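You operate a simulated robot arm through the tools that you are given. There is no shell and no other tool. Be economical: measure what you need, move in short steps, check, and stop when the job is done.

You run a simulated two-armed robot. Do the job below in one go: nothing can be reset, and whatever is moved stays where it is left.

## Task
Fetch the tape roll from the top of the run-off table and set it on the white orange flavour blank there. Put the mid yellow gauge block on the top of the run-off table away on the top of the belt far shelf. Open the silver check right door, take the inox test piece and leave it on the upper shelf behind the check right door, then shut the door. Push the silver check left door shut. Pick up the ink bottle from the top of the run-off table with one hand, pass it to the other hand and put it on the check belt start. Fetch the red padlock labelled "72" from the packing bench top and set it in the white lot twenty-nine carton. Take the white box from the top of the closer side table and leave it on the closer roof. Take the middle setting block and leave it on the check belt start. Open the lab middle drawer, take the short setting block and leave it in the inside of the lab middle drawer, then shut the drawer. Put two of the size cards from the top of the closer bench on the berry blank. Do these in any order. Set down upright: ink bottle, middle setting block, short setting block, size card.

It is judged by the outcome, as a careful person would: the job done as asked, and still so three seconds after it is handed in. It fails if anything else is knocked over, pushed out of place, dropped, spilled or broken.

## Robot
Two 7-joint arms with fingered hands on one trunk, on a base that drives. Base frame: it is fixed to the floor where the robot stands at the start and does not move with it; the origin is under the middle of the robot, x ahead of it, y to its left, z up. Lengths are in m, angles in rad, forces in N, time in s.
The left shoulder is at the start at [0.032, 0.186, 1.335], the right one opposite. With the tool pointing down near the work surface each hand reaches from about 0.1 to 0.68 m from the robot's upright axis, wherever it stands, measured 20 degrees to its own side. Places, roughly: berry blank [8.5, -4, 1]; check belt start [4.6, 0.3, 0.8]; closer roof [8.2, 0, 1.5]; ink bottle [1.25, 0, 0.75]; inox test piece [0.75, -0.25, 0.75]; inside of the lab middle drawer [7.8, -3.8, 0.4]; lab middle drawer [7.8, -3.7, 0.5]; mid yellow gauge block [0.5, -0.25, 0.75]; middle setting block [7, -1.75, 1]; orange flavour blank [0.5, 0.5, 0.75]; red padlock [0.75, -3.75, 0.75]; short setting block [7, -2, 1]; silver check left door [0.6, -0.5, 0.4]; silver check right door [1.2, -0.4, 0.4]; size card [7.5, -2, 1]; tape roll (7x8x5 cm) [0.5, 0.1, 0.8]; top of the belt far shelf (23x61 cm) [10.68, 0.54, 0.64]; upper shelf behind the check right door [1.2, -0.1, 0.4]; white box [5.5, 0, 0.75]; white lot twenty-nine carton [0.75, -4, 0.75]. Payload 3.6 kg a hand.
Tool frame (each hand has its own): the origin (TCP) lies between the finger pads and is the grasp point; the fingertips stand 0.026 m ahead of it; z points along the fingers, y is the line along which they close. Largest opening 0.088 m; the body of the gripper starts 0.03 m behind the TCP. The gripper is a hand of 3 fingers: y runs from the thumb to the fingers, the wrist lies at [-0.017, -0.098, -0.164] in the tool frame, and closing takes about 1.5 s.
Orientation is that of the tool frame in the base frame, as [roll, pitch, yaw] about the fixed x, y, z axes, in that order (R = Rz(yaw) Ry(pitch) Rx(roll)). With the fingers straight down and the wrist toward the robot, the tool's x, y and z point along [0, 1, 0], [1, 0, 0] and [0, 0, -1] of the base frame.

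## Interface
- The arms move only by the tool step_arm. It takes "left_deltas", "right_deltas" or both (then of equal length, played together; a hand with none holds still); each is a list of rows, each an object (a shift or turn left out is 0, a gripper value left out holds the last) with "claw": the closure, from 0 (fully open) to 1 (shut); "slide": the shift along the tool's x, y, z in m, a list of three; "delta_rot": the turn, a rotation vector about the tool's x, y, z in rad, a list of three. In form: [{"claw": claw, "slide": [dx, dy, dz], "delta_rot": [wx, wy, wz]}, ...]. A call has 1 to 12 rows; each row shifts and turns the commanded pose from where the row before left it, along the tool's axes as they then stand. Each row takes 0.2 s and may step no farther than 0.05 m and 0.15 rad from the row before; otherwise, or with a gripper value out of range, the whole call is refused. A pose out of reach is approached as far as the arm can. The call stops where the force on the tool passes 40 N (or 10 N more than at its start, if that is more) or the arm is blocked; 0.2 s more then pass. The fingers move at their own pace (about 0.153 m/s each) and stop on an object; they squeeze with about 26 N. The grip force told is the motor's: it shows also when the fingers shut on nothing. Time passes only in rows, and 0.2 s behind the last, so rows that do not move let the fingers close. It gives the time, the measured TCP pose, the force on the tool (base axes), the opening and the grip force at its end, in the units of the frame above (readings bear some noise), with the torque about the TCP (base axes, N m) and any sound that the robot's microphone picked up, and new pictures: "show" is both (left out), scene, wrist or none (wrist: the cameras of the hands that moved).
- Cameras (640 x 400 px; columns grow to the right, rows downward): "scene" is now at [0.2249, 0.0056, 1.2488]; the picture's right is [-0.00, -1.00, -0.00], its down [-0.48, 0.00, -0.88] and it looks along [0.88, -0.00, -0.48] (base axes); focal length 214 px, centre (320, 200). "left" rides on the left gripper at [-0.056, -0.08, -0.102] in its tool frame; the picture's right is [-0.73, -0.32, 0.60], its down [0.62, -0.67, 0.41] and it looks along [0.27, 0.67, 0.69] (tool axes); focal length 247 px, centre (320, 200). "right" rides on the right gripper at [0.056, -0.08, -0.102] in its tool frame; the picture's right is [-0.73, 0.32, -0.60], its down [-0.62, -0.67, 0.41] and it looks along [-0.27, 0.68, 0.69] (tool axes); focal length 247 px, centre (320, 200). There is no depth. A picture from a camera that has moved, and an enlarged one, comes with that camera's place and axes in the base frame and with its lens. The place of the scene camera against the robot may be out by one fixed shift of up to 0.012 m in any direction.
- raise_lower(by): slides the trunk up (or, below 0, down) by that many m; the arms and the scene camera ride with it, the base frame stays. It gives what a move gives, with no picture.
- base_move(legs): drives the robot by 1 to 6 legs, each [ahead, left, turn to the left] in m, m and rad, along the robot's own axes; the way and the turn of a leg run together, so that a leg with both is an arc; at most 1.5 m and 3.142 rad a leg. The arms and the cameras ride along, it lands a little off, and it stops where it bumps. It gives what a move gives, and a new picture of the scene camera.
- preshape(shape, hand): the hand has 3 fingers and takes this shape, open, in about a second: jaw (thumb against the fingers, like two jaws); tri (thumb and two fingers); tip (a fingertip pinch); poke (one finger out to press); point (the index stretched); flat (the hand flat); cup (the hand cupped); fist (a fist). The gripper value then closes the fingers along that shape, each until it touches; the sizes above hold for jaw. It gives what a move gives, with no picture.
- pan_tilt(pan, tilt): turns the head with the scene camera to pan (to the left, within 1.047 rad either way) and tilt (down, from -0.506 to 1.204), counted from straight ahead of the robot. It gives what a move gives, and a new picture of the scene camera.
- close_up(camera, box): a new picture of the part [left, top, right, bottom] of that camera's present view, enlarged. The clock stands still meanwhile.
- close_job(): hands the job in; it is judged then, once.

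Go step by step. Nothing tells you exact positions but the pictures and the camera data: compare them with the known pose of the tool, close in by small moves and look again before you grip or let go. The budget is 588 turns and 360 pictures, counting those below and the enlarged ones. Unless the task says otherwise, let go and move clear before handing in.

The tools are called after ">>>" as a command line: name --argument value ..., lists and objects as JSON in quotes. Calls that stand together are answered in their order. step_arm: Moves the arms, as the interface text tells. Its arguments: {"type":"object","properties":{"left_deltas":{"type":"array","items":{"type":"object","properties":{"claw":{"type":"number"},"slide":{"type":"array","items":{"type":"number"}},"delta_rot":{"type":"array","items":{"type":"number"}}}}},"right_deltas":{"type":"array","items":{"type":"object","properties":{"claw":{"type":"number"},"slide":{"type":"array","items":{"type":"number"}},"delta_rot":{"type":"array","items":{"type":"number"}}}}},"show":{"type":"string","enum":["both","scene","wrist","none"]}},"required":[]} The other tools are called the same way: raise_lower (by) slides the trunk up or down; preshape (shape, hand) gives the hand a shape; base_move (legs) drives the base; pan_tilt (pan, tilt) turns the head that bears the scene camera; close_up (camera, box) takes an enlarged picture of a part of a camera's view; close_job () hands the job in.

At the start:

```text
clock: 0.0
left_tool_pos: [0.4764, -0.0101, 1.1442]
left_tcp_rot: [-3.141, -0.001, 1.57]
left_force: [-0.5, -0.6, -0.1]
left_torque: [-0.01, 0.0, 0.0]
left_opening: 0.0879
left_finger_force: 0.0
left_shape: jaw
right_tool_pos: [0.3487, -0.3245, 1.0965]
right_tcp_rot: [-3.141, 0.001, 1.57]
right_force: [0.5, -0.1, 1.4]
right_torque: [0.0, -0.05, -0.02]
right_opening: 0.0877
right_finger_force: 0.1
right_shape: jaw
trunk travel left (down, up): [-0.477, 0.28]
robot x, y, heading: [0.0004, -0.0008, -0.005]
head pan, tilt: [-0.003, 0.501]
```

scene: 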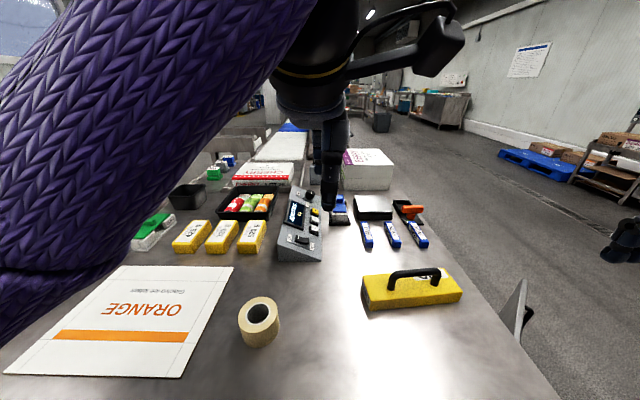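
right: 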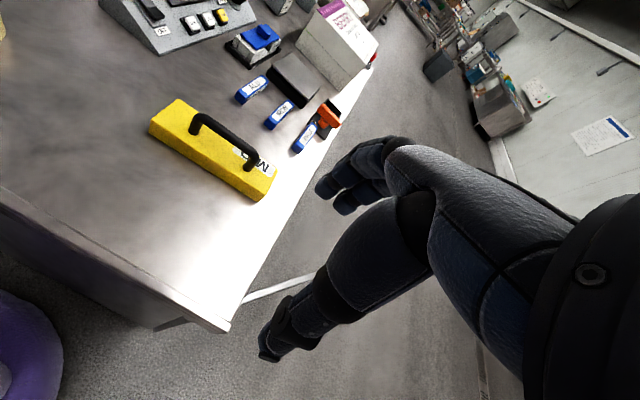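
left: 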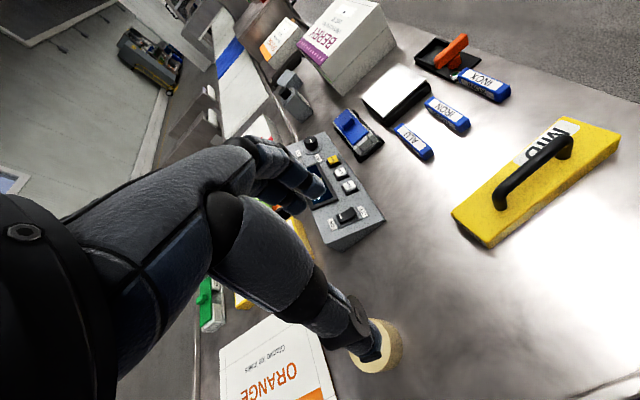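

I see the run-off table ahead, with the tape roll near [0.51, 0.14] and the orange blank to its left. I move the left hand above the tape for a closer look.

>>> step_arm --left_deltas '[{"slide": [0.04, 0.01, 0.02]}, {"slide": [0.04, 0.01, 0.02]}, {"slide": [0.04, 0.01, 0.04]}, {"slide": [0.03, 0, 0.04]}, {"slide": [0, 0, 0.04]}]'

>>> pan_tilt --pan 0 --tilt 0.9

```text
refused: row 3 steps farther than a row can; nothing moved
```

```text
clock: 0.9
left_tool_pos: [0.4759, -0.0094, 1.147]
left_tcp_rot: [3.14, 0.0, 1.569]
left_force: [-0.2, -0.8, -0.2]
left_torque: [-0.01, 0.0, -0.01]
left_opening: 0.0875
left_finger_force: 0.0
left_shape: jaw
right_tool_pos: [0.3484, -0.3243, 1.0964]
right_tcp_rot: [-3.14, -0.001, 1.571]
right_force: [-0.1, 0.7, -0.4]
right_torque: [0.01, 0.0, 0.03]
right_opening: 0.0879
right_finger_force: 0.0
right_shape: jaw
trunk travel left (down, up): [-0.477, 0.28]
robot x, y, heading: [0.0004, 0.0007, 0.001]
head pan, tilt: [0.0, 0.901]
camera scene: at [0.2095, 0.0059, 1.2152], right [0.0, -1.0, 0.0], down [-0.78, 0.0, -0.62], along [0.62, 0.0, -0.78], focal length 214 px, centre (320, 200)
```

scene: 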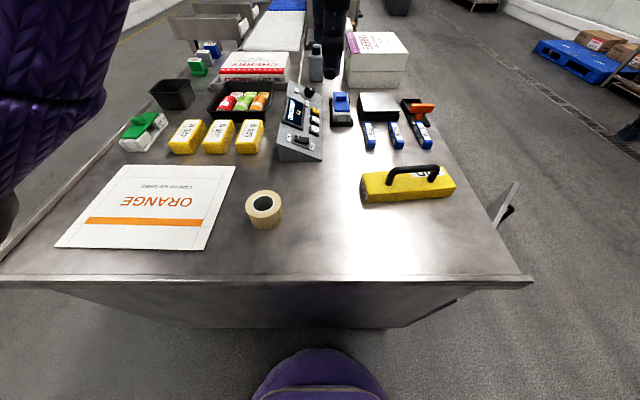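

The head view is clear; tape near [0.53, 0.147]. Moving the left hand above it in smaller steps.

>>> step_arm --left_deltas '[{"slide": [0.04, 0.01, 0.02]}, {"slide": [0.04, 0.01, 0.02]}, {"slide": [0.035, 0.01, 0.03]}, {"slide": [0.035, 0.01, 0.03]}, {"slide": [0, 0.01, 0.04]}, {"slide": [0, 0, 0.04]}, {"slide": [0, 0, 0.04]}]'

```text
clock: 2.5
left_tool_pos: [0.5256, 0.1403, 0.9245]
left_tcp_rot: [-3.141, 0.0, 1.569]
left_force: [-0.4, -0.6, 0.1]
left_torque: [0.0, -0.01, -0.01]
left_opening: 0.0878
left_finger_force: 0.1
left_shape: jaw
right_tool_pos: [0.3494, -0.3243, 1.0962]
right_tcp_rot: [3.141, -0.001, 1.571]
right_force: [0.9, -1.3, -0.1]
right_torque: [0.01, 0.01, 0.03]
right_opening: 0.0876
right_finger_force: 0.1
right_shape: jaw
trunk travel left (down, up): [-0.477, 0.28]
robot x, y, heading: [-0.0012, -0.0019, -0.003]
head pan, tilt: [0.0, 0.901]
camera scene: at [0.2096, 0.0057, 1.2151], right [0.0, -1.0, 0.0], down [-0.78, 0.0, -0.62], along [0.62, 0.0, -0.78], focal length 214 px, centre (320, 200)
camera left: at [0.4454, 0.0838, 1.027], right [-0.32, -0.73, -0.6], down [-0.67, 0.62, -0.41], along [0.68, 0.27, -0.69], focal length 247 px, centre (320, 200)
```

scene: 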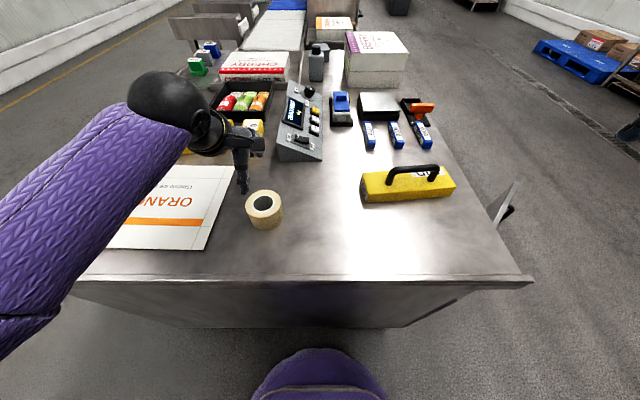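
left: 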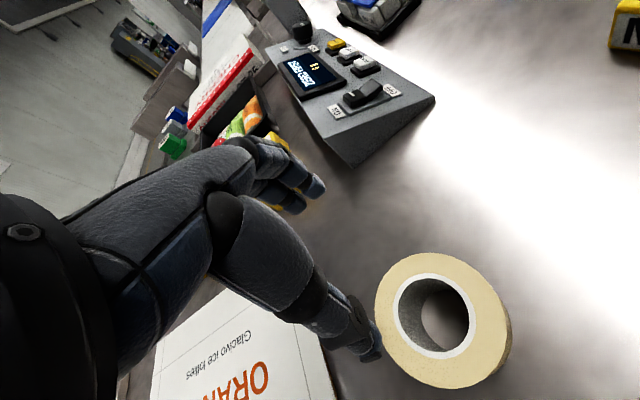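

Triangulating both views, the tape sits at about [0.474, 0.113] with its top near z 0.87. I half-close the hand and place it over the far wall of the roll, thumb to go in the hole.

>>> step_arm --left_deltas '[{"claw": 0.45, "slide": [-0.015, -0.011, 0]}, {"slide": [-0.014, -0.01, 0]}, {}, {}]' --show "both"

```text
clock: 3.5
left_tool_pos: [0.5056, 0.1111, 0.9249]
left_tcp_rot: [-3.14, -0.001, 1.571]
left_force: [-0.3, 0.8, 0.6]
left_torque: [-0.02, -0.03, 0.02]
left_opening: 0.0487
left_finger_force: 0.0
left_shape: jaw
right_tool_pos: [0.3487, -0.3231, 1.0962]
right_tcp_rot: [3.141, 0.001, 1.571]
right_force: [0.0, -0.6, -0.8]
right_torque: [-0.01, 0.04, 0.0]
right_opening: 0.0877
right_finger_force: 0.0
right_shape: jaw
trunk travel left (down, up): [-0.477, 0.28]
robot x, y, heading: [-0.0011, 0.0019, -0.003]
head pan, tilt: [0.0, 0.901]
camera scene: at [0.2094, 0.0058, 1.2151], right [0.0, -1.0, 0.0], down [-0.78, 0.0, -0.62], along [0.62, 0.0, -0.78], focal length 214 px, centre (320, 200)
camera left: at [0.4243, 0.0557, 1.0275], right [-0.32, -0.73, -0.6], down [-0.67, 0.62, -0.41], along [0.67, 0.27, -0.69], focal length 247 px, centre (320, 200)
```

scene: 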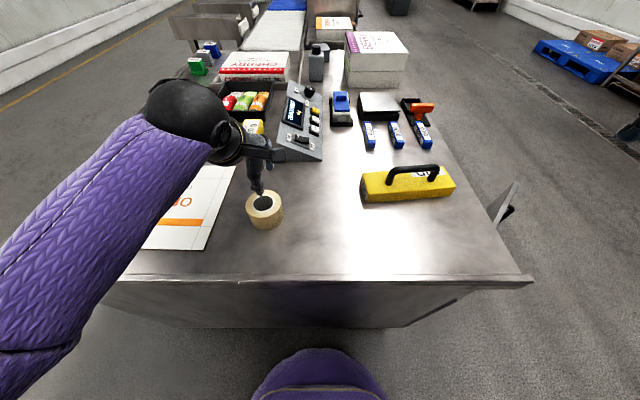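
left: 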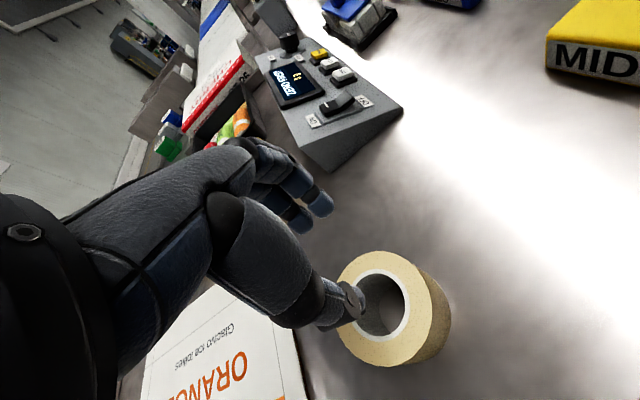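

The views agree on the tape at [0.475, 0.115]. Descending in part with a check.

>>> step_arm --left_deltas '[{"slide": [0.004, 0, 0.015]}, {"slide": [0, 0, 0.015]}, {}]' --show "wrist"

>>> close_up --camera "scene" --box '[200, 150, 330, 240]'

```text
clock: 4.3
left_tool_pos: [0.506, 0.1161, 0.8962]
left_tcp_rot: [3.141, -0.002, 1.57]
left_force: [-0.1, 0.5, -0.2]
left_torque: [0.0, -0.01, -0.01]
left_opening: 0.0491
left_finger_force: 0.0
left_shape: jaw
right_tool_pos: [0.348, -0.3234, 1.0953]
right_tcp_rot: [3.14, 0.001, 1.572]
right_force: [0.3, -0.2, 0.0]
right_torque: [-0.02, 0.01, -0.01]
right_opening: 0.0879
right_finger_force: 0.1
right_shape: jaw
trunk travel left (down, up): [-0.477, 0.28]
robot x, y, heading: [0.0007, 0.0016, 0.005]
head pan, tilt: [0.0, 0.901]
camera left: at [0.4241, 0.0605, 0.9978], right [-0.32, -0.73, -0.6], down [-0.67, 0.62, -0.41], along [0.67, 0.27, -0.69], focal length 247 px, centre (320, 200)
```

left: 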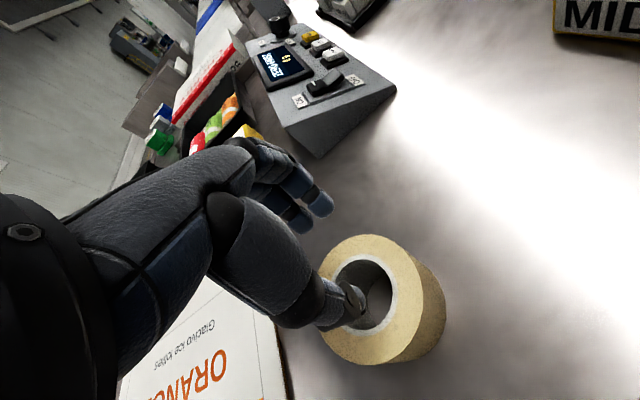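

```text
4.44 times, centred on (265, 195) of scene
camera zoom: at [0.2094, 0.006, 1.2151], right [0.0, -1.0, 0.0], down [-0.78, 0.0, -0.62], along [0.62, 0.0, -0.78], focal length 953 px, centre (564, 222)
```

zoom: 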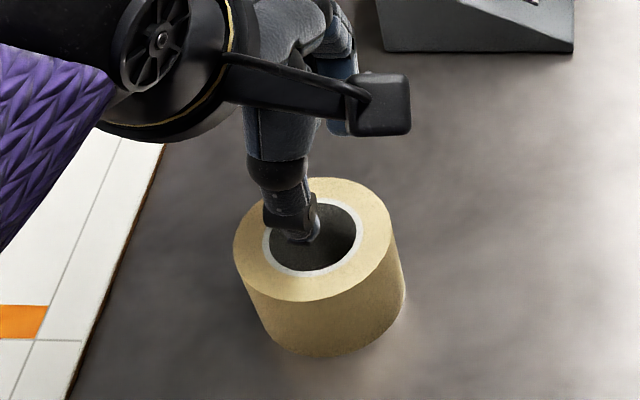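

Thumb is over the hole but a little to the left; shift slightly and descend.

>>> step_arm --left_deltas '[{"slide": [-0.007, 0, 0.01]}, {"slide": [0, 0, 0.015]}, {"slide": [0, 0, 0.01]}, {}]' --show "wrist"

>>> close_up --camera "scene" --box '[200, 150, 330, 240]'

```text
clock: 5.3
left_tool_pos: [0.5039, 0.1086, 0.8597]
left_tcp_rot: [-3.141, 0.0, 1.571]
left_force: [-0.2, 0.7, 0.1]
left_torque: [0.0, -0.01, -0.01]
left_opening: 0.0485
left_finger_force: 0.0
left_shape: jaw
right_tool_pos: [0.3476, -0.3247, 1.0971]
right_tcp_rot: [-3.14, 0.001, 1.571]
right_force: [-0.5, 0.0, 0.3]
right_torque: [-0.01, -0.03, 0.01]
right_opening: 0.0879
right_finger_force: 0.0
right_shape: jaw
trunk travel left (down, up): [-0.477, 0.28]
robot x, y, heading: [0.0019, 0.0006, -0.004]
head pan, tilt: [0.0, 0.901]
camera left: at [0.4237, 0.0526, 0.9623], right [-0.32, -0.73, -0.6], down [-0.67, 0.62, -0.41], along [0.67, 0.27, -0.69], focal length 247 px, centre (320, 200)
```

left: 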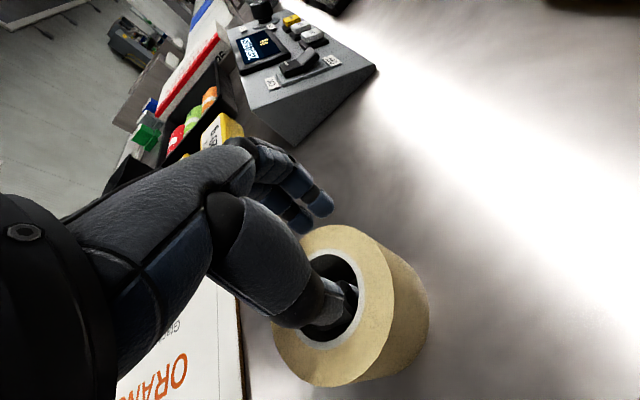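

```text
4.44 times, centred on (265, 195) of scene
camera zoom: at [0.2095, 0.006, 1.2151], right [0.0, -1.0, 0.0], down [-0.78, 0.0, -0.62], along [0.62, 0.0, -0.78], focal length 953 px, centre (564, 222)
```

zoom: 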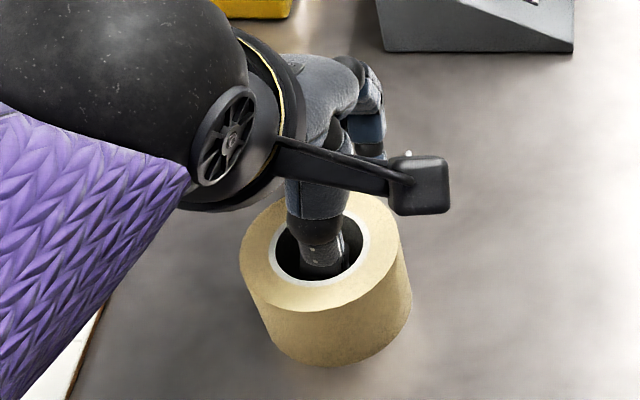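

Thumb is inside the hole. A bit deeper, then grip.

>>> step_arm --left_deltas '[{"slide": [0, 0, 0.008]}, {"claw": 0.7}, {"claw": 0.9}, {"claw": 1.0}, {}, {}, {}]' --show "wrist"

```text
clock: 6.9
left_tool_pos: [0.5054, 0.108, 0.8518]
left_tcp_rot: [-3.141, 0.0, 1.57]
left_force: [0.1, 0.3, -1.3]
left_torque: [-0.03, -0.03, 0.03]
left_opening: 0.0075
left_finger_force: 26.0
left_shape: jaw
right_tool_pos: [0.3493, -0.324, 1.0967]
right_tcp_rot: [3.14, 0.0, 1.57]
right_force: [0.0, -0.4, -0.2]
right_torque: [-0.01, -0.01, -0.01]
right_opening: 0.0876
right_finger_force: 0.2
right_shape: jaw
trunk travel left (down, up): [-0.477, 0.28]
robot x, y, heading: [-0.0002, 0.0024, 0.003]
head pan, tilt: [0.0, 0.901]
camera left: at [0.4239, 0.0528, 0.9544], right [-0.32, -0.73, -0.6], down [-0.67, 0.62, -0.41], along [0.67, 0.27, -0.69], focal length 247 px, centre (320, 200)
```

left: 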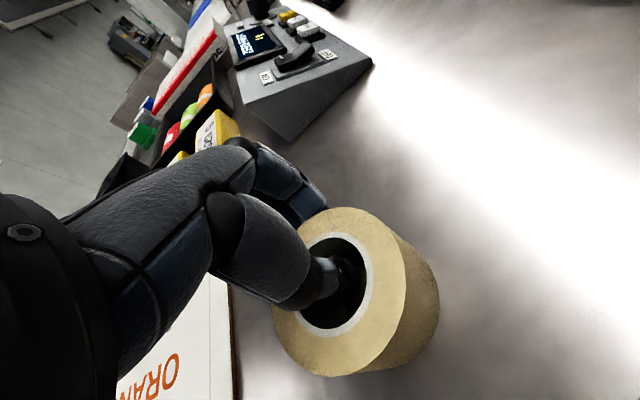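

The fingers have closed with force; test with a small lift.

>>> step_arm --left_deltas '[{"slide": [0, 0, -0.02]}, {"slide": [0, 0, -0.03]}, {"slide": [0, 0, -0.03]}]' --show "both"

```text
clock: 7.7
left_tool_pos: [0.5063, 0.1081, 0.9341]
left_tcp_rot: [3.141, 0.001, 1.572]
left_force: [0.4, -0.2, -1.3]
left_torque: [0.04, -0.07, -0.01]
left_opening: 0.0078
left_finger_force: 25.8
left_shape: jaw
right_tool_pos: [0.3483, -0.3242, 1.0957]
right_tcp_rot: [3.141, -0.001, 1.571]
right_force: [-0.5, 0.0, 0.1]
right_torque: [-0.02, -0.02, -0.02]
right_opening: 0.0878
right_finger_force: 0.1
right_shape: jaw
trunk travel left (down, up): [-0.477, 0.28]
robot x, y, heading: [0.0028, 0.0009, 0.004]
head pan, tilt: [0.0, 0.901]
camera scene: at [0.2095, 0.0058, 1.2151], right [0.0, -1.0, 0.0], down [-0.78, 0.0, -0.62], along [0.62, 0.0, -0.78], focal length 214 px, centre (320, 200)
camera left: at [0.4245, 0.0524, 1.0357], right [-0.32, -0.73, -0.6], down [-0.67, 0.62, -0.41], along [0.67, 0.27, -0.69], focal length 247 px, centre (320, 200)
```

scene: 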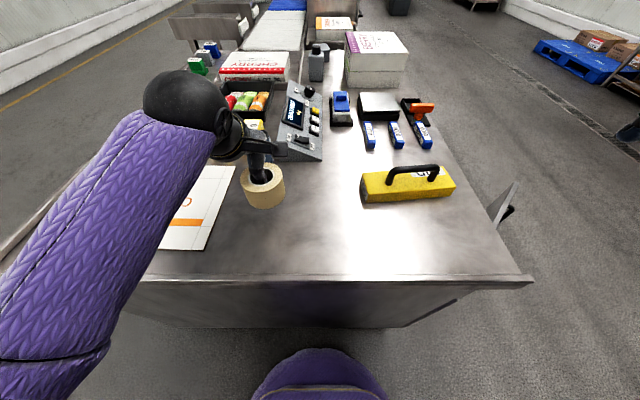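
left: 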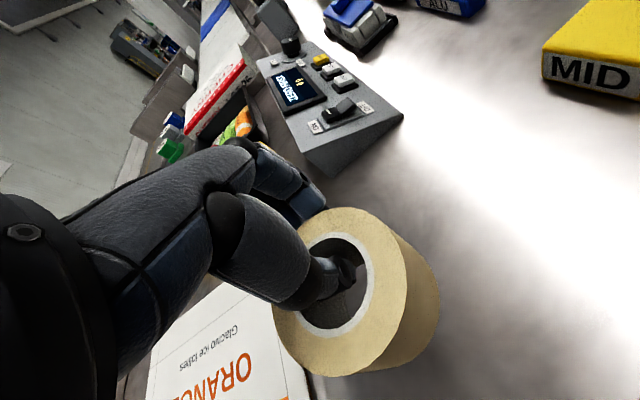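

Tape is held. The blank spans roughly x 0.40–0.66, y 0.24–0.55; I carry the tape over its middle.

>>> step_arm --left_deltas '[{"slide": [0.04, 0.005, 0]}, {"slide": [0.045, 0.005, 0]}, {"slide": [0.045, 0.005, 0]}, {"slide": [0.045, 0.005, 0]}, {"slide": [0.045, 0.005, 0]}, {"slide": [0.04, 0, 0]}, {}]' --show "both"

```text
clock: 9.3
left_tool_pos: [0.5295, 0.3682, 0.9315]
left_tcp_rot: [-3.142, -0.001, 1.57]
left_force: [0.5, 0.0, -1.3]
left_torque: [0.01, -0.05, 0.0]
left_opening: 0.0077
left_finger_force: 25.8
left_shape: jaw
right_tool_pos: [0.349, -0.3239, 1.0963]
right_tcp_rot: [-3.14, 0.0, 1.571]
right_force: [0.8, -1.2, -0.6]
right_torque: [0.05, -0.02, -0.02]
right_opening: 0.0877
right_finger_force: 0.0
right_shape: jaw
trunk travel left (down, up): [-0.477, 0.28]
robot x, y, heading: [-0.0002, -0.0033, -0.001]
head pan, tilt: [0.0, 0.901]
camera scene: at [0.2096, 0.0055, 1.2151], right [0.0, -1.0, 0.0], down [-0.78, 0.0, -0.62], along [0.62, 0.0, -0.78], focal length 214 px, centre (320, 200)
camera left: at [0.4488, 0.3125, 1.0343], right [-0.32, -0.73, -0.6], down [-0.67, 0.62, -0.41], along [0.68, 0.27, -0.69], focal length 247 px, centre (320, 200)
```

scene: 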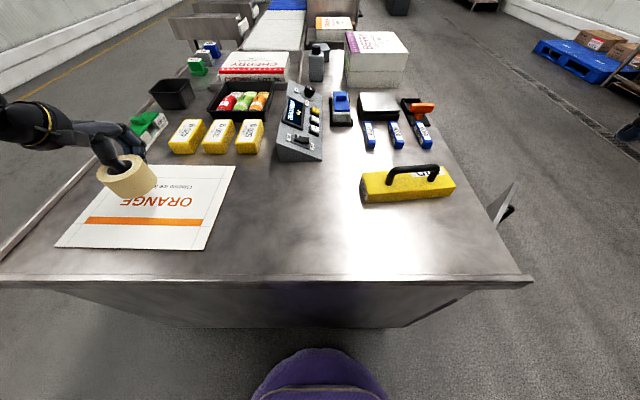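
left: 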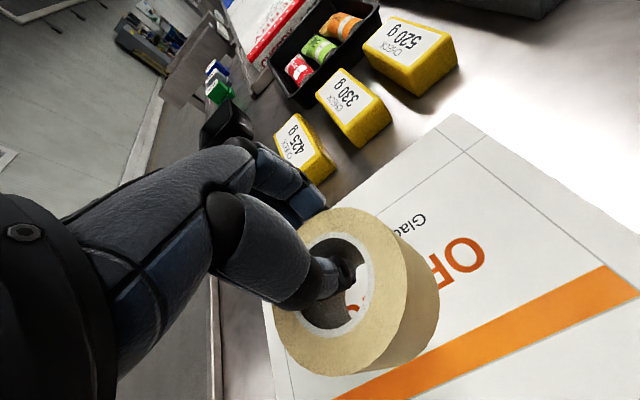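

Over the blank; lowering most of the way.

>>> step_arm --left_deltas '[{"slide": [0, 0, 0.03]}, {"slide": [0, 0, 0.03]}, {"slide": [0, 0, 0.006]}, {}]' --show "scene"

>>> step_arm --left_deltas '[{"slide": [0, 0, 0.004]}, {"slide": [0, 0, 0.003]}, {}]' --show "none"

>>> step_arm --left_deltas '[{"slide": [0, 0, 0.003]}, {}]' --show "none"

```text
clock: 10.3
left_tool_pos: [0.5298, 0.3685, 0.8651]
left_tcp_rot: [3.142, 0.001, 1.573]
left_force: [-0.4, 1.0, -0.6]
left_torque: [0.03, -0.06, 0.02]
left_opening: 0.008
left_finger_force: 26.1
left_shape: jaw
right_tool_pos: [0.3499, -0.3241, 1.0964]
right_tcp_rot: [3.141, 0.001, 1.571]
right_force: [0.6, 0.0, 0.1]
right_torque: [-0.02, -0.01, 0.0]
right_opening: 0.0878
right_finger_force: 0.1
right_shape: jaw
trunk travel left (down, up): [-0.477, 0.28]
robot x, y, heading: [0.0049, 0.0019, 0.003]
head pan, tilt: [0.0, 0.901]
camera scene: at [0.2096, 0.0061, 1.2151], right [0.0, -1.0, 0.0], down [-0.78, 0.0, -0.62], along [0.62, 0.0, -0.78], focal length 214 px, centre (320, 200)
```

scene: 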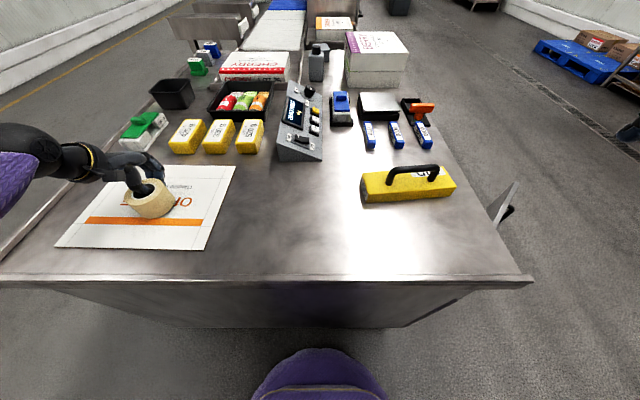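

```text
clock: 11.1
left_tool_pos: [0.53, 0.3683, 0.86]
left_tcp_rot: [-3.14, 0.001, 1.572]
left_force: [-0.3, 0.0, -0.9]
left_torque: [0.01, -0.04, 0.01]
left_opening: 0.0077
left_finger_force: 26.2
left_shape: jaw
right_tool_pos: [0.3486, -0.3251, 1.0959]
right_tcp_rot: [3.141, 0.001, 1.571]
right_force: [-0.1, -0.2, 0.2]
right_torque: [-0.01, -0.01, 0.0]
right_opening: 0.0875
right_finger_force: 0.0
right_shape: jaw
trunk travel left (down, up): [-0.477, 0.28]
robot x, y, heading: [-0.0023, -0.0008, 0.004]
head pan, tilt: [0.0, 0.901]
```

```text
clock: 11.7
left_tool_pos: [0.5306, 0.3677, 0.8581]
left_tcp_rot: [3.14, 0.0, 1.569]
left_force: [-1.2, 0.0, 3.6]
left_torque: [-0.04, 0.02, 0.0]
left_opening: 0.0078
left_finger_force: 26.2
left_shape: jaw
right_tool_pos: [0.3481, -0.3248, 1.0969]
right_tcp_rot: [-3.141, -0.001, 1.571]
right_force: [-0.4, 0.7, -0.3]
right_torque: [0.01, -0.01, 0.02]
right_opening: 0.0878
right_finger_force: 0.0
right_shape: jaw
trunk travel left (down, up): [-0.477, 0.28]
robot x, y, heading: [-0.0023, 0.0037, -0.004]
head pan, tilt: [0.0, 0.901]
```

Contact (3.6 N up). Release by opening to half, so the thumb stays clear of the near wall, then rise.

>>> step_arm --left_deltas '[{"claw": 0.7}, {"claw": 0.5}, {}, {"slide": [0, 0, -0.02]}, {"slide": [0, 0, -0.04]}, {"slide": [0, 0, -0.05]}, {"slide": [0, 0, -0.05]}]' --show "both"

```text
clock: 13.3
left_tool_pos: [0.5291, 0.3679, 1.0168]
left_tcp_rot: [-3.14, 0.0, 1.569]
left_force: [0.3, -0.3, 1.0]
left_torque: [-0.03, 0.01, -0.01]
left_opening: 0.0433
left_finger_force: 0.2
left_shape: jaw
right_tool_pos: [0.3475, -0.3236, 1.0946]
right_tcp_rot: [-3.139, 0.001, 1.57]
right_force: [0.5, -0.7, 1.1]
right_torque: [0.0, 0.0, -0.02]
right_opening: 0.0877
right_finger_force: 0.1
right_shape: jaw
trunk travel left (down, up): [-0.477, 0.28]
robot x, y, heading: [0.0026, -0.0015, 0.004]
head pan, tilt: [0.0, 0.901]
camera scene: at [0.2094, 0.0059, 1.2151], right [0.0, -1.0, 0.0], down [-0.78, 0.0, -0.62], along [0.62, 0.0, -0.78], focal length 214 px, centre (320, 200)
camera left: at [0.449, 0.3124, 1.1195], right [-0.32, -0.73, -0.6], down [-0.67, 0.62, -0.41], along [0.67, 0.27, -0.69], focal length 247 px, centre (320, 200)
```

scene: 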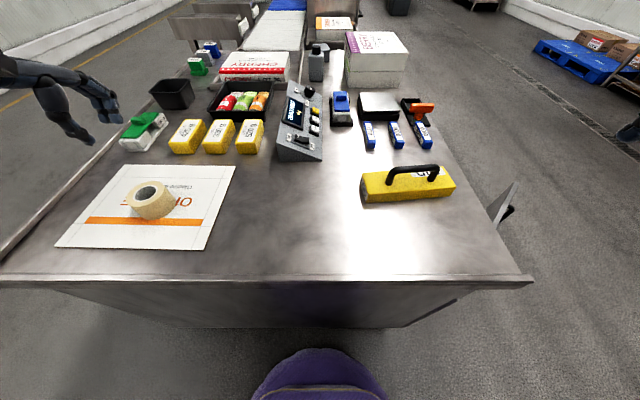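
left: 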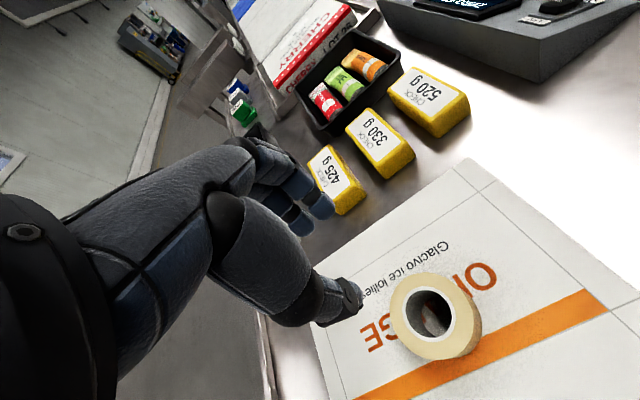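

Tape is on the blank. Now I tuck the left arm and drive back and round to the table's right side, where the doors are.

>>> step_arm --left_deltas '[{"claw": 0, "slide": [-0.01, -0.03, -0.03]}, {"slide": [-0.01, -0.03, -0.03]}, {"slide": [-0.01, -0.03, -0.02]}, {"slide": [-0.01, -0.04, 0]}, {"slide": [-0.01, -0.04, 0]}]' --show "none"

>>> base_move --legs '[[-0.3, 0, 0], [0, -1.3, 0]]'

>>> pan_tilt --pan 0.5 --tilt 0.5

```text
clock: 14.5
left_tool_pos: [0.359, 0.3171, 1.0978]
left_tcp_rot: [3.141, 0.0, 1.57]
left_force: [-1.3, 0.7, -0.4]
left_torque: [0.0, 0.01, 0.01]
left_opening: 0.0877
left_finger_force: 0.1
left_shape: jaw
right_tool_pos: [0.3483, -0.3258, 1.0956]
right_tcp_rot: [3.14, 0.0, 1.57]
right_force: [0.3, 0.1, -0.1]
right_torque: [-0.01, -0.01, 0.0]
right_opening: 0.0877
right_finger_force: 0.0
right_shape: jaw
trunk travel left (down, up): [-0.477, 0.28]
robot x, y, heading: [0.0006, -0.0008, 0.001]
head pan, tilt: [0.0, 0.901]
```

```text
clock: 22.6
left_tool_pos: [0.063, -0.9742, 1.0985]
left_tcp_rot: [-3.141, -0.001, 1.576]
left_force: [0.7, 0.2, 0.1]
left_torque: [0.01, -0.03, 0.0]
left_opening: 0.0877
left_finger_force: 0.0
left_shape: jaw
right_tool_pos: [0.0519, -1.6169, 1.0963]
right_tcp_rot: [-3.142, 0.0, 1.574]
right_force: [-0.4, -0.4, 0.5]
right_torque: [-0.01, 0.0, -0.01]
right_opening: 0.0877
right_finger_force: 0.0
right_shape: jaw
trunk travel left (down, up): [-0.477, 0.28]
robot x, y, heading: [-0.2962, -1.2884, 0.001]
head pan, tilt: [0.0, 0.901]
camera scene: at [-0.0876, -1.2873, 1.2151], right [0.0, -1.0, 0.0], down [-0.78, 0.0, -0.62], along [0.62, 0.0, -0.78], focal length 214 px, centre (320, 200)
```

scene: 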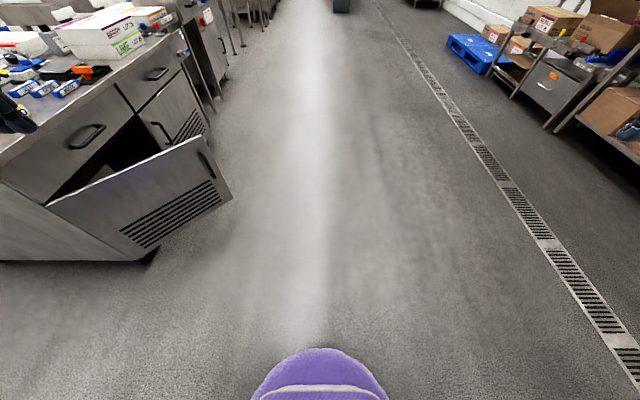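

```text
clock: 23.5
left_tool_pos: [0.0637, -0.9751, 1.0971]
left_tcp_rot: [-3.141, 0.0, 1.574]
left_force: [0.1, 0.7, -0.3]
left_torque: [0.03, 0.02, 0.0]
left_opening: 0.0878
left_finger_force: 0.1
left_shape: jaw
right_tool_pos: [0.0528, -1.6169, 1.0959]
right_tcp_rot: [3.141, 0.001, 1.575]
right_force: [0.5, 0.6, -0.2]
right_torque: [0.0, 0.01, 0.0]
right_opening: 0.0877
right_finger_force: 0.0
right_shape: jaw
trunk travel left (down, up): [-0.477, 0.28]
robot x, y, heading: [-0.296, -1.2934, 0.006]
head pan, tilt: [0.499, 0.499]
camera scene: at [-0.0833, -1.2436, 1.2489], right [0.48, -0.88, 0.0], down [-0.42, -0.23, -0.88], along [0.77, 0.42, -0.48], focal length 214 px, centre (320, 200)
```

scene: 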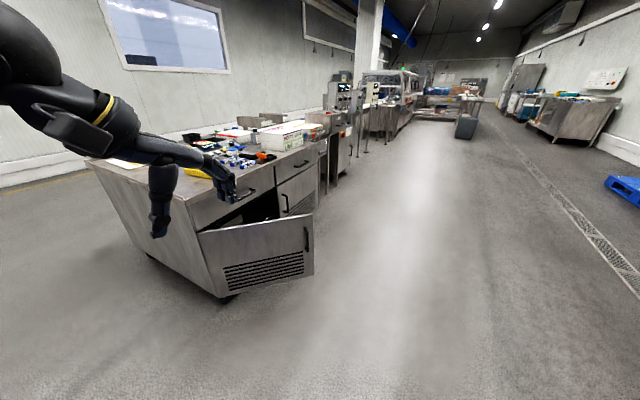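

The left door stands about 40° open, hinged at its near edge; the right door is hinged at the far edge. I drive to face the cabinet from the side.

>>> base_move --legs '[[1.1, -0.15, 0], [0, 0, 1.5708]]'

>>> pan_tilt --pan 0 --tilt 0.6

```text
clock: 33.1
left_tool_pos: [0.4936, -1.0868, 1.0969]
left_tcp_rot: [-3.141, -0.001, -3.134]
left_force: [0.1, 0.0, -0.7]
left_torque: [0.01, 0.0, -0.03]
left_opening: 0.0877
left_finger_force: 0.1
left_shape: jaw
right_tool_pos: [1.1351, -1.0943, 1.0966]
right_tcp_rot: [3.141, -0.001, -3.135]
right_force: [0.2, -0.3, 0.0]
right_torque: [-0.03, -0.03, 0.0]
right_opening: 0.0877
right_finger_force: 0.1
right_shape: jaw
trunk travel left (down, up): [-0.477, 0.28]
robot x, y, heading: [0.8156, -1.4471, 1.578]
head pan, tilt: [0.499, 0.499]
camera scene: at [0.7651, -1.2232, 1.249], right [0.87, 0.48, 0.0], down [0.23, -0.42, -0.88], along [-0.43, 0.77, -0.48], focal length 214 px, centre (320, 200)
```

scene: 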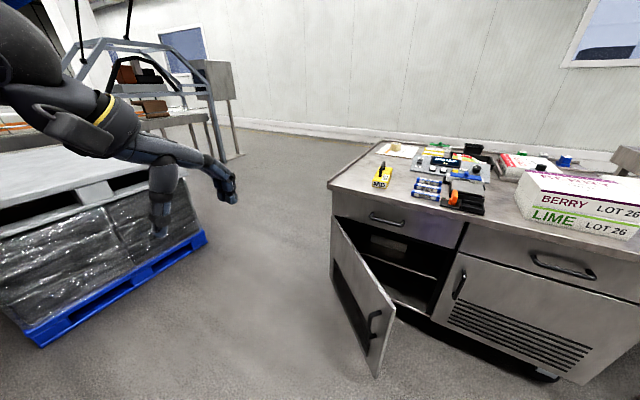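

```text
clock: 34.0
left_tool_pos: [0.493, -1.0865, 1.0968]
left_tcp_rot: [3.14, 0.001, -3.134]
left_force: [-0.5, 0.0, 0.0]
left_torque: [-0.01, 0.01, -0.03]
left_opening: 0.0879
left_finger_force: 0.0
left_shape: jaw
right_tool_pos: [1.1348, -1.0958, 1.0964]
right_tcp_rot: [3.14, 0.0, -3.135]
right_force: [0.0, 1.2, 0.6]
right_torque: [0.01, 0.03, -0.04]
right_opening: 0.0875
right_finger_force: 0.0
right_shape: jaw
trunk travel left (down, up): [-0.477, 0.28]
robot x, y, heading: [0.8134, -1.4435, 1.574]
head pan, tilt: [0.0, 0.6]
camera scene: at [0.8086, -1.2144, 1.2399], right [1.0, 0.01, 0.0], down [0.0, -0.56, -0.83], along [-0.01, 0.83, -0.56], focal length 214 px, centre (320, 200)
```

scene: 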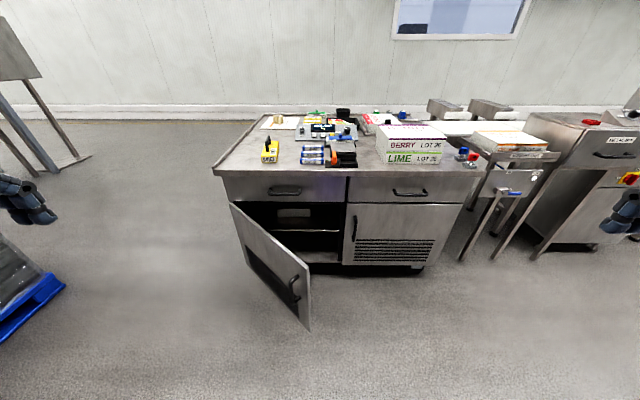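

Clear view: left door free edge at about [0.765, −0.745], z 0.2–0.65. I lower the trunk, shut the left hand and set it in front of the door's outer face.

>>> raise_lower --by -0.45

>>> step_arm --left_deltas '[{"claw": 1, "slide": [-0.045, 0, 0.01]}, {"slide": [-0.045, 0, 0.02]}, {"slide": [-0.04, 0.0, 0.02]}, {"slide": [-0.035, 0.02, 0.02]}, {"slide": [0, 0.045, 0.01]}, {"slide": [0, 0.045, 0]}, {"slide": [0, 0.045, 0]}, {"slide": [0, 0.045, 0]}, {"slide": [0, 0.03, 0]}]' --show "scene"

```text
refused: -0.45 is not a number from -0.4 to 0.4
```

```text
clock: 36.0
left_tool_pos: [0.6568, -0.8554, 1.0184]
left_tcp_rot: [-3.141, 0.0, -3.134]
left_force: [-0.4, -0.5, 0.2]
left_torque: [-0.02, 0.05, -0.01]
left_opening: 0.0001
left_finger_force: 26.3
left_shape: jaw
right_tool_pos: [1.1348, -1.0941, 1.0953]
right_tcp_rot: [-3.141, 0.0, -3.134]
right_force: [-0.2, 0.7, 1.0]
right_torque: [0.0, -0.01, -0.05]
right_opening: 0.0875
right_finger_force: 0.1
right_shape: jaw
trunk travel left (down, up): [-0.477, 0.28]
robot x, y, heading: [0.8097, -1.4484, 1.573]
head pan, tilt: [0.0, 0.6]
camera scene: at [0.8088, -1.214, 1.2398], right [1.0, 0.01, 0.0], down [0.0, -0.57, -0.82], along [-0.01, 0.82, -0.57], focal length 214 px, centre (320, 200)
```

scene: 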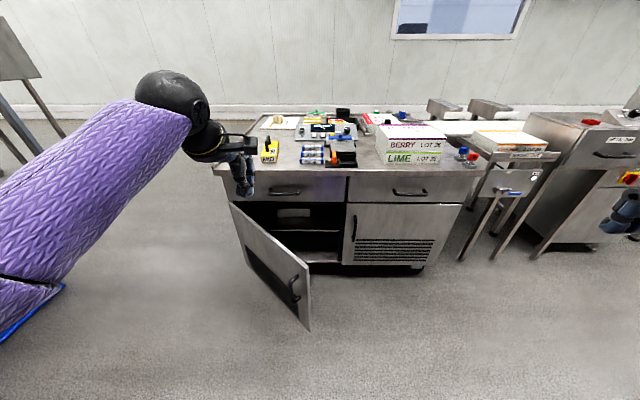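

Trunk moves are limited to 0.4 m; lowering by 0.4 then checking.

>>> raise_lower --by -0.4

>>> raise_lower --by -0.06

>>> base_move --legs '[[0.12, 0, 0]]'

```text
clock: 39.9
left_tool_pos: [0.6568, -0.8555, 0.6169]
left_tcp_rot: [3.141, -0.001, -3.133]
left_force: [0.0, 0.5, 0.6]
left_torque: [-0.03, 0.01, -0.01]
left_opening: 0.0004
left_finger_force: 25.9
left_shape: jaw
right_tool_pos: [1.1359, -1.0659, 0.5999]
right_tcp_rot: [-2.805, -0.001, -3.133]
right_force: [0.0, 0.2, -0.5]
right_torque: [0.03, -0.01, -0.01]
right_opening: 0.0878
right_finger_force: 0.1
right_shape: jaw
trunk travel left (down, up): [-0.077, 0.68]
robot x, y, heading: [0.814, -1.4445, 1.578]
head pan, tilt: [0.0, 0.6]
```

```text
clock: 40.9
left_tool_pos: [0.6562, -0.8562, 0.5573]
left_tcp_rot: [3.141, -0.003, -3.133]
left_force: [0.4, -0.1, 0.5]
left_torque: [0.01, -0.01, -0.04]
left_opening: 0.0
left_finger_force: 25.9
left_shape: jaw
right_tool_pos: [1.1367, -1.0656, 0.5215]
right_tcp_rot: [-2.721, -0.001, -3.132]
right_force: [0.1, -0.2, 0.6]
right_torque: [-0.02, -0.02, 0.01]
right_opening: 0.0876
right_finger_force: 0.2
right_shape: jaw
trunk travel left (down, up): [-0.017, 0.74]
robot x, y, heading: [0.8133, -1.4479, 1.579]
head pan, tilt: [0.0, 0.6]
```

```text
clock: 42.1
left_tool_pos: [0.6542, -0.7355, 0.5567]
left_tcp_rot: [-3.139, 0.001, -3.132]
left_force: [0.6, -0.6, 0.3]
left_torque: [0.0, 0.04, -0.03]
left_opening: 0.0002
left_finger_force: 26.8
left_shape: jaw
right_tool_pos: [1.1348, -0.9438, 0.5225]
right_tcp_rot: [-2.722, -0.001, -3.134]
right_force: [0.1, -0.4, 1.0]
right_torque: [-0.02, -0.01, 0.0]
right_opening: 0.0879
right_finger_force: 0.1
right_shape: jaw
trunk travel left (down, up): [-0.017, 0.74]
robot x, y, heading: [0.8151, -1.3268, 1.577]
head pan, tilt: [0.0, 0.6]
camera scene: at [0.8071, -1.0169, 0.7431], right [1.0, 0.01, 0.0], down [0.0, -0.57, -0.82], along [-0.01, 0.82, -0.57], focal length 214 px, centre (320, 200)
```

scene: 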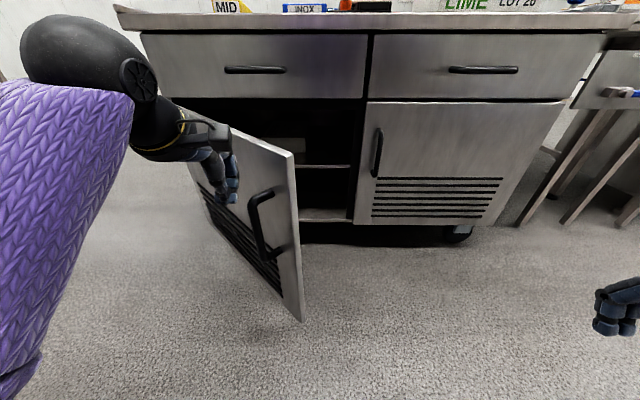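

The hand is right before the door's outer face. I drive forward to push it shut.

>>> base_move --legs '[[0.15, 0, 0]]'

>>> base_move --legs '[[0.1, 0, 0]]'

```text
clock: 43.5
left_tool_pos: [0.6553, -0.5854, 0.5566]
left_tcp_rot: [-3.139, -0.002, -3.135]
left_force: [0.3, 0.4, 0.7]
left_torque: [-0.02, 0.0, -0.02]
left_opening: 0.0002
left_finger_force: 26.4
left_shape: jaw
right_tool_pos: [1.1339, -0.7951, 0.5204]
right_tcp_rot: [-2.721, -0.002, -3.135]
right_force: [0.3, 0.3, -0.1]
right_torque: [0.03, -0.03, 0.0]
right_opening: 0.0877
right_finger_force: 0.0
right_shape: jaw
trunk travel left (down, up): [-0.017, 0.74]
robot x, y, heading: [0.814, -1.1784, 1.574]
head pan, tilt: [0.0, 0.6]
camera scene: at [0.8068, -0.8673, 0.7431], right [1.0, 0.01, 0.0], down [0.0, -0.57, -0.82], along [0.0, 0.82, -0.57], focal length 214 px, centre (320, 200)
```

scene: 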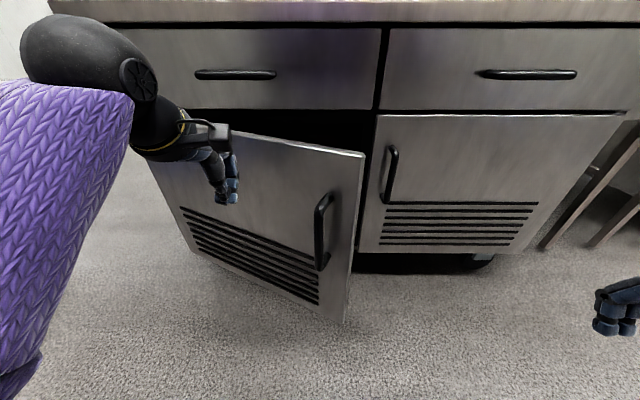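

```text
clock: 44.6
left_tool_pos: [0.6548, -0.4857, 0.556]
left_tcp_rot: [-3.139, -0.001, -3.133]
left_force: [0.1, -1.3, 0.6]
left_torque: [-0.03, -0.01, -0.02]
left_opening: 0.0002
left_finger_force: 26.0
left_shape: jaw
right_tool_pos: [1.134, -0.6948, 0.5208]
right_tcp_rot: [-2.72, -0.001, -3.133]
right_force: [0.8, 0.1, -0.7]
right_torque: [0.02, -0.01, 0.0]
right_opening: 0.0879
right_finger_force: 0.2
right_shape: jaw
trunk travel left (down, up): [-0.017, 0.74]
robot x, y, heading: [0.8109, -1.0776, 1.576]
head pan, tilt: [0.0, 0.6]
camera scene: at [0.806, -0.7669, 0.7431], right [1.0, 0.01, 0.0], down [0.0, -0.57, -0.82], along [-0.01, 0.82, -0.57], focal length 214 px, centre (320, 200)
```

scene: 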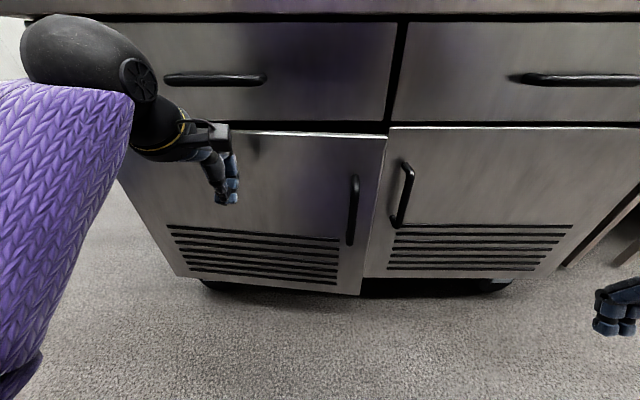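

Nearly closed. I finish with small arm pushes that stop on force.

>>> step_arm --left_deltas '[{"slide": [0, 0.02, 0]}, {"slide": [0, 0.02, 0]}, {"slide": [0, 0.015, 0]}, {"slide": [0, 0.01, 0]}, {"slide": [0, 0.01, 0]}, {"slide": [0, 0.01, 0]}]' --show "scene"

```text
clock: 46.0
left_tool_pos: [0.6541, -0.3991, 0.5578]
left_tcp_rot: [3.141, 0.0, -3.134]
left_force: [-0.6, 0.0, -0.2]
left_torque: [-0.01, 0.0, 0.0]
left_opening: 0.0
left_finger_force: 25.8
left_shape: jaw
right_tool_pos: [1.134, -0.6953, 0.5209]
right_tcp_rot: [-2.722, -0.003, -3.137]
right_force: [0.1, -0.2, 0.0]
right_torque: [0.02, -0.01, -0.01]
right_opening: 0.0875
right_finger_force: 0.0
right_shape: jaw
trunk travel left (down, up): [-0.017, 0.74]
robot x, y, heading: [0.8101, -1.0786, 1.574]
head pan, tilt: [0.0, 0.6]
camera scene: at [0.806, -0.7669, 0.7431], right [1.0, 0.01, 0.0], down [0.0, -0.57, -0.82], along [-0.01, 0.82, -0.57], focal length 214 px, centre (320, 200)
```

scene: 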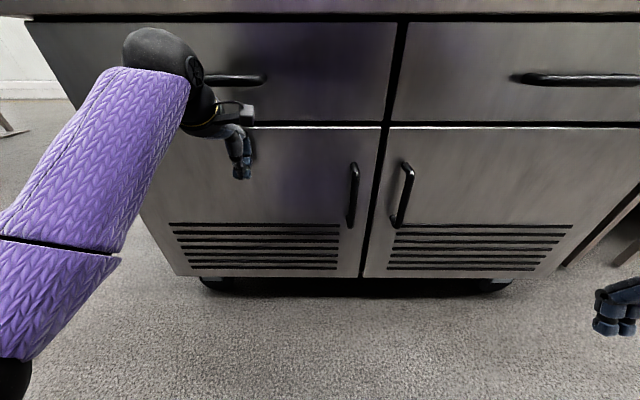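

It looks flush; a few more millimetres to confirm by force.

>>> step_arm --left_deltas '[{"slide": [0, 0.008, 0]}, {"slide": [0, 0.008, 0]}, {"slide": [0, 0.008, 0]}, {"slide": [0, 0.008, 0]}]' --show "scene"

```text
clock: 46.6
left_tool_pos: [0.6543, -0.3926, 0.5552]
left_tcp_rot: [-3.127, -0.001, -3.141]
left_force: [-1.2, -19.9, 5.5]
left_torque: [1.22, -0.09, 0.0]
left_opening: 0.0
left_finger_force: 26.3
left_shape: jaw
right_tool_pos: [1.1324, -0.6962, 0.5226]
right_tcp_rot: [-2.72, -0.001, -3.132]
right_force: [0.2, 0.3, 0.1]
right_torque: [-0.03, 0.0, 0.02]
right_opening: 0.0877
right_finger_force: 0.1
right_shape: jaw
trunk travel left (down, up): [-0.017, 0.74]
robot x, y, heading: [0.8128, -1.075, 1.574]
head pan, tilt: [0.0, 0.6]
stopped in row 2 (left hand): the force on the tool passed its limit at 52 N (the readings are from after the stop); the commanded pose is now the measured one
camera scene: at [0.8057, -0.7687, 0.7438], right [1.0, 0.01, 0.0], down [0.0, -0.56, -0.83], along [-0.01, 0.83, -0.56], focal length 214 px, centre (320, 200)
```

scene: 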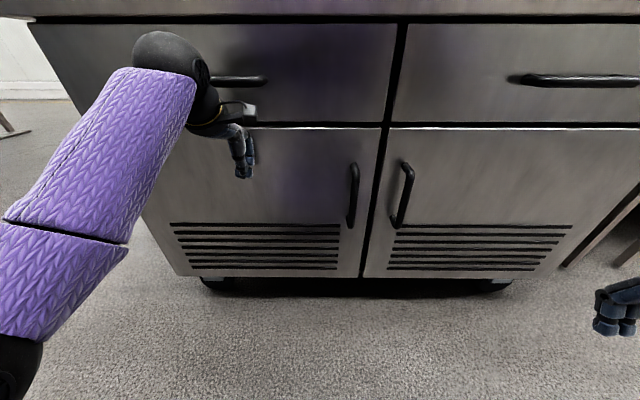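

The left door is shut firmly (stopped at ~50 N). Now I withdraw the left hand, then turn the right hand to point forward to grip the right door's vertical bar handle at about [0.965, −0.41, 0.51].

>>> step_arm --left_deltas '[{"slide": [0, -0.04, 0]}, {"slide": [0, -0.05, 0]}, {"slide": [0, -0.05, 0]}, {"slide": [0.04, -0.03, -0.02]}, {"slide": [0.045, 0, -0.01]}, {"slide": [0.045, 0, 0]}]' --show "none"

>>> base_move --legs '[[-0.15, 0.06, 0]]'

>>> step_arm --right_deltas '[{"delta_rot": [-0.15, 0, 0]}, {"delta_rot": [-0.15, 0, 0]}, {"delta_rot": [-0.15, 0, 0]}, {"delta_rot": [-0.15, 0, 0]}, {"delta_rot": [-0.15, 0, 0]}, {"delta_rot": [-0.15, 0, 0]}, {"delta_rot": [-0.15, 0, 0]}, {"delta_rot": [-0.15, 0, 0]}, {"delta_rot": [-0.15, 0, 0]}, {"delta_rot": [-0.15, 0, 0]}]' --show "scene"

```text
refused: row 4 steps farther than a row can; nothing moved
```

```text
clock: 48.0
left_tool_pos: [0.5955, -0.5419, 0.554]
left_tcp_rot: [-3.129, -0.002, -3.14]
left_force: [0.7, 0.1, 0.3]
left_torque: [0.02, -0.02, -0.02]
left_opening: 0.0
left_finger_force: 26.2
left_shape: jaw
right_tool_pos: [1.0744, -0.8458, 0.5212]
right_tcp_rot: [-2.722, -0.001, -3.135]
right_force: [-0.5, -0.1, -0.4]
right_torque: [0.02, -0.03, -0.02]
right_opening: 0.0879
right_finger_force: 0.0
right_shape: jaw
trunk travel left (down, up): [-0.017, 0.74]
robot x, y, heading: [0.754, -1.2276, 1.578]
head pan, tilt: [0.0, 0.6]
camera scene: at [0.7472, -0.9179, 0.7431], right [1.0, 0.01, 0.0], down [0.0, -0.57, -0.82], along [0.0, 0.82, -0.57], focal length 214 px, centre (320, 200)
```

scene: 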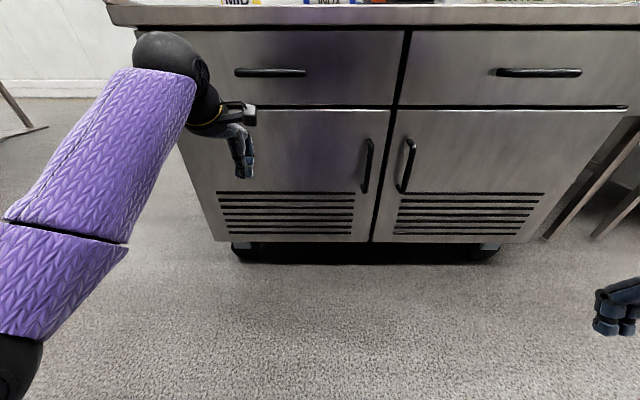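

```text
clock: 50.2
left_tool_pos: [0.5947, -0.5395, 0.5531]
left_tcp_rot: [-3.127, -0.002, -3.139]
left_force: [-0.3, -0.1, -0.2]
left_torque: [0.0, -0.02, 0.0]
left_opening: 0.0001
left_finger_force: 26.0
left_shape: jaw
right_tool_pos: [1.0836, -0.8335, 0.5049]
right_tcp_rot: [2.063, -0.001, -3.137]
right_force: [-0.9, 0.0, -0.6]
right_torque: [-0.02, 0.01, -0.01]
right_opening: 0.0879
right_finger_force: 0.0
right_shape: jaw
right hand out of reach, approached as far as the arm can: row 1, 2
trunk travel left (down, up): [-0.017, 0.74]
robot x, y, heading: [0.753, -1.229, 1.576]
head pan, tilt: [0.0, 0.6]
camera scene: at [0.7471, -0.918, 0.7431], right [1.0, 0.01, 0.0], down [0.0, -0.57, -0.82], along [0.0, 0.82, -0.57], focal length 214 px, centre (320, 200)
```

scene: 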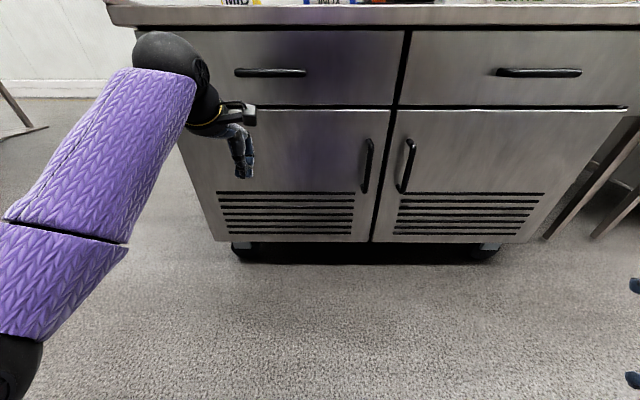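

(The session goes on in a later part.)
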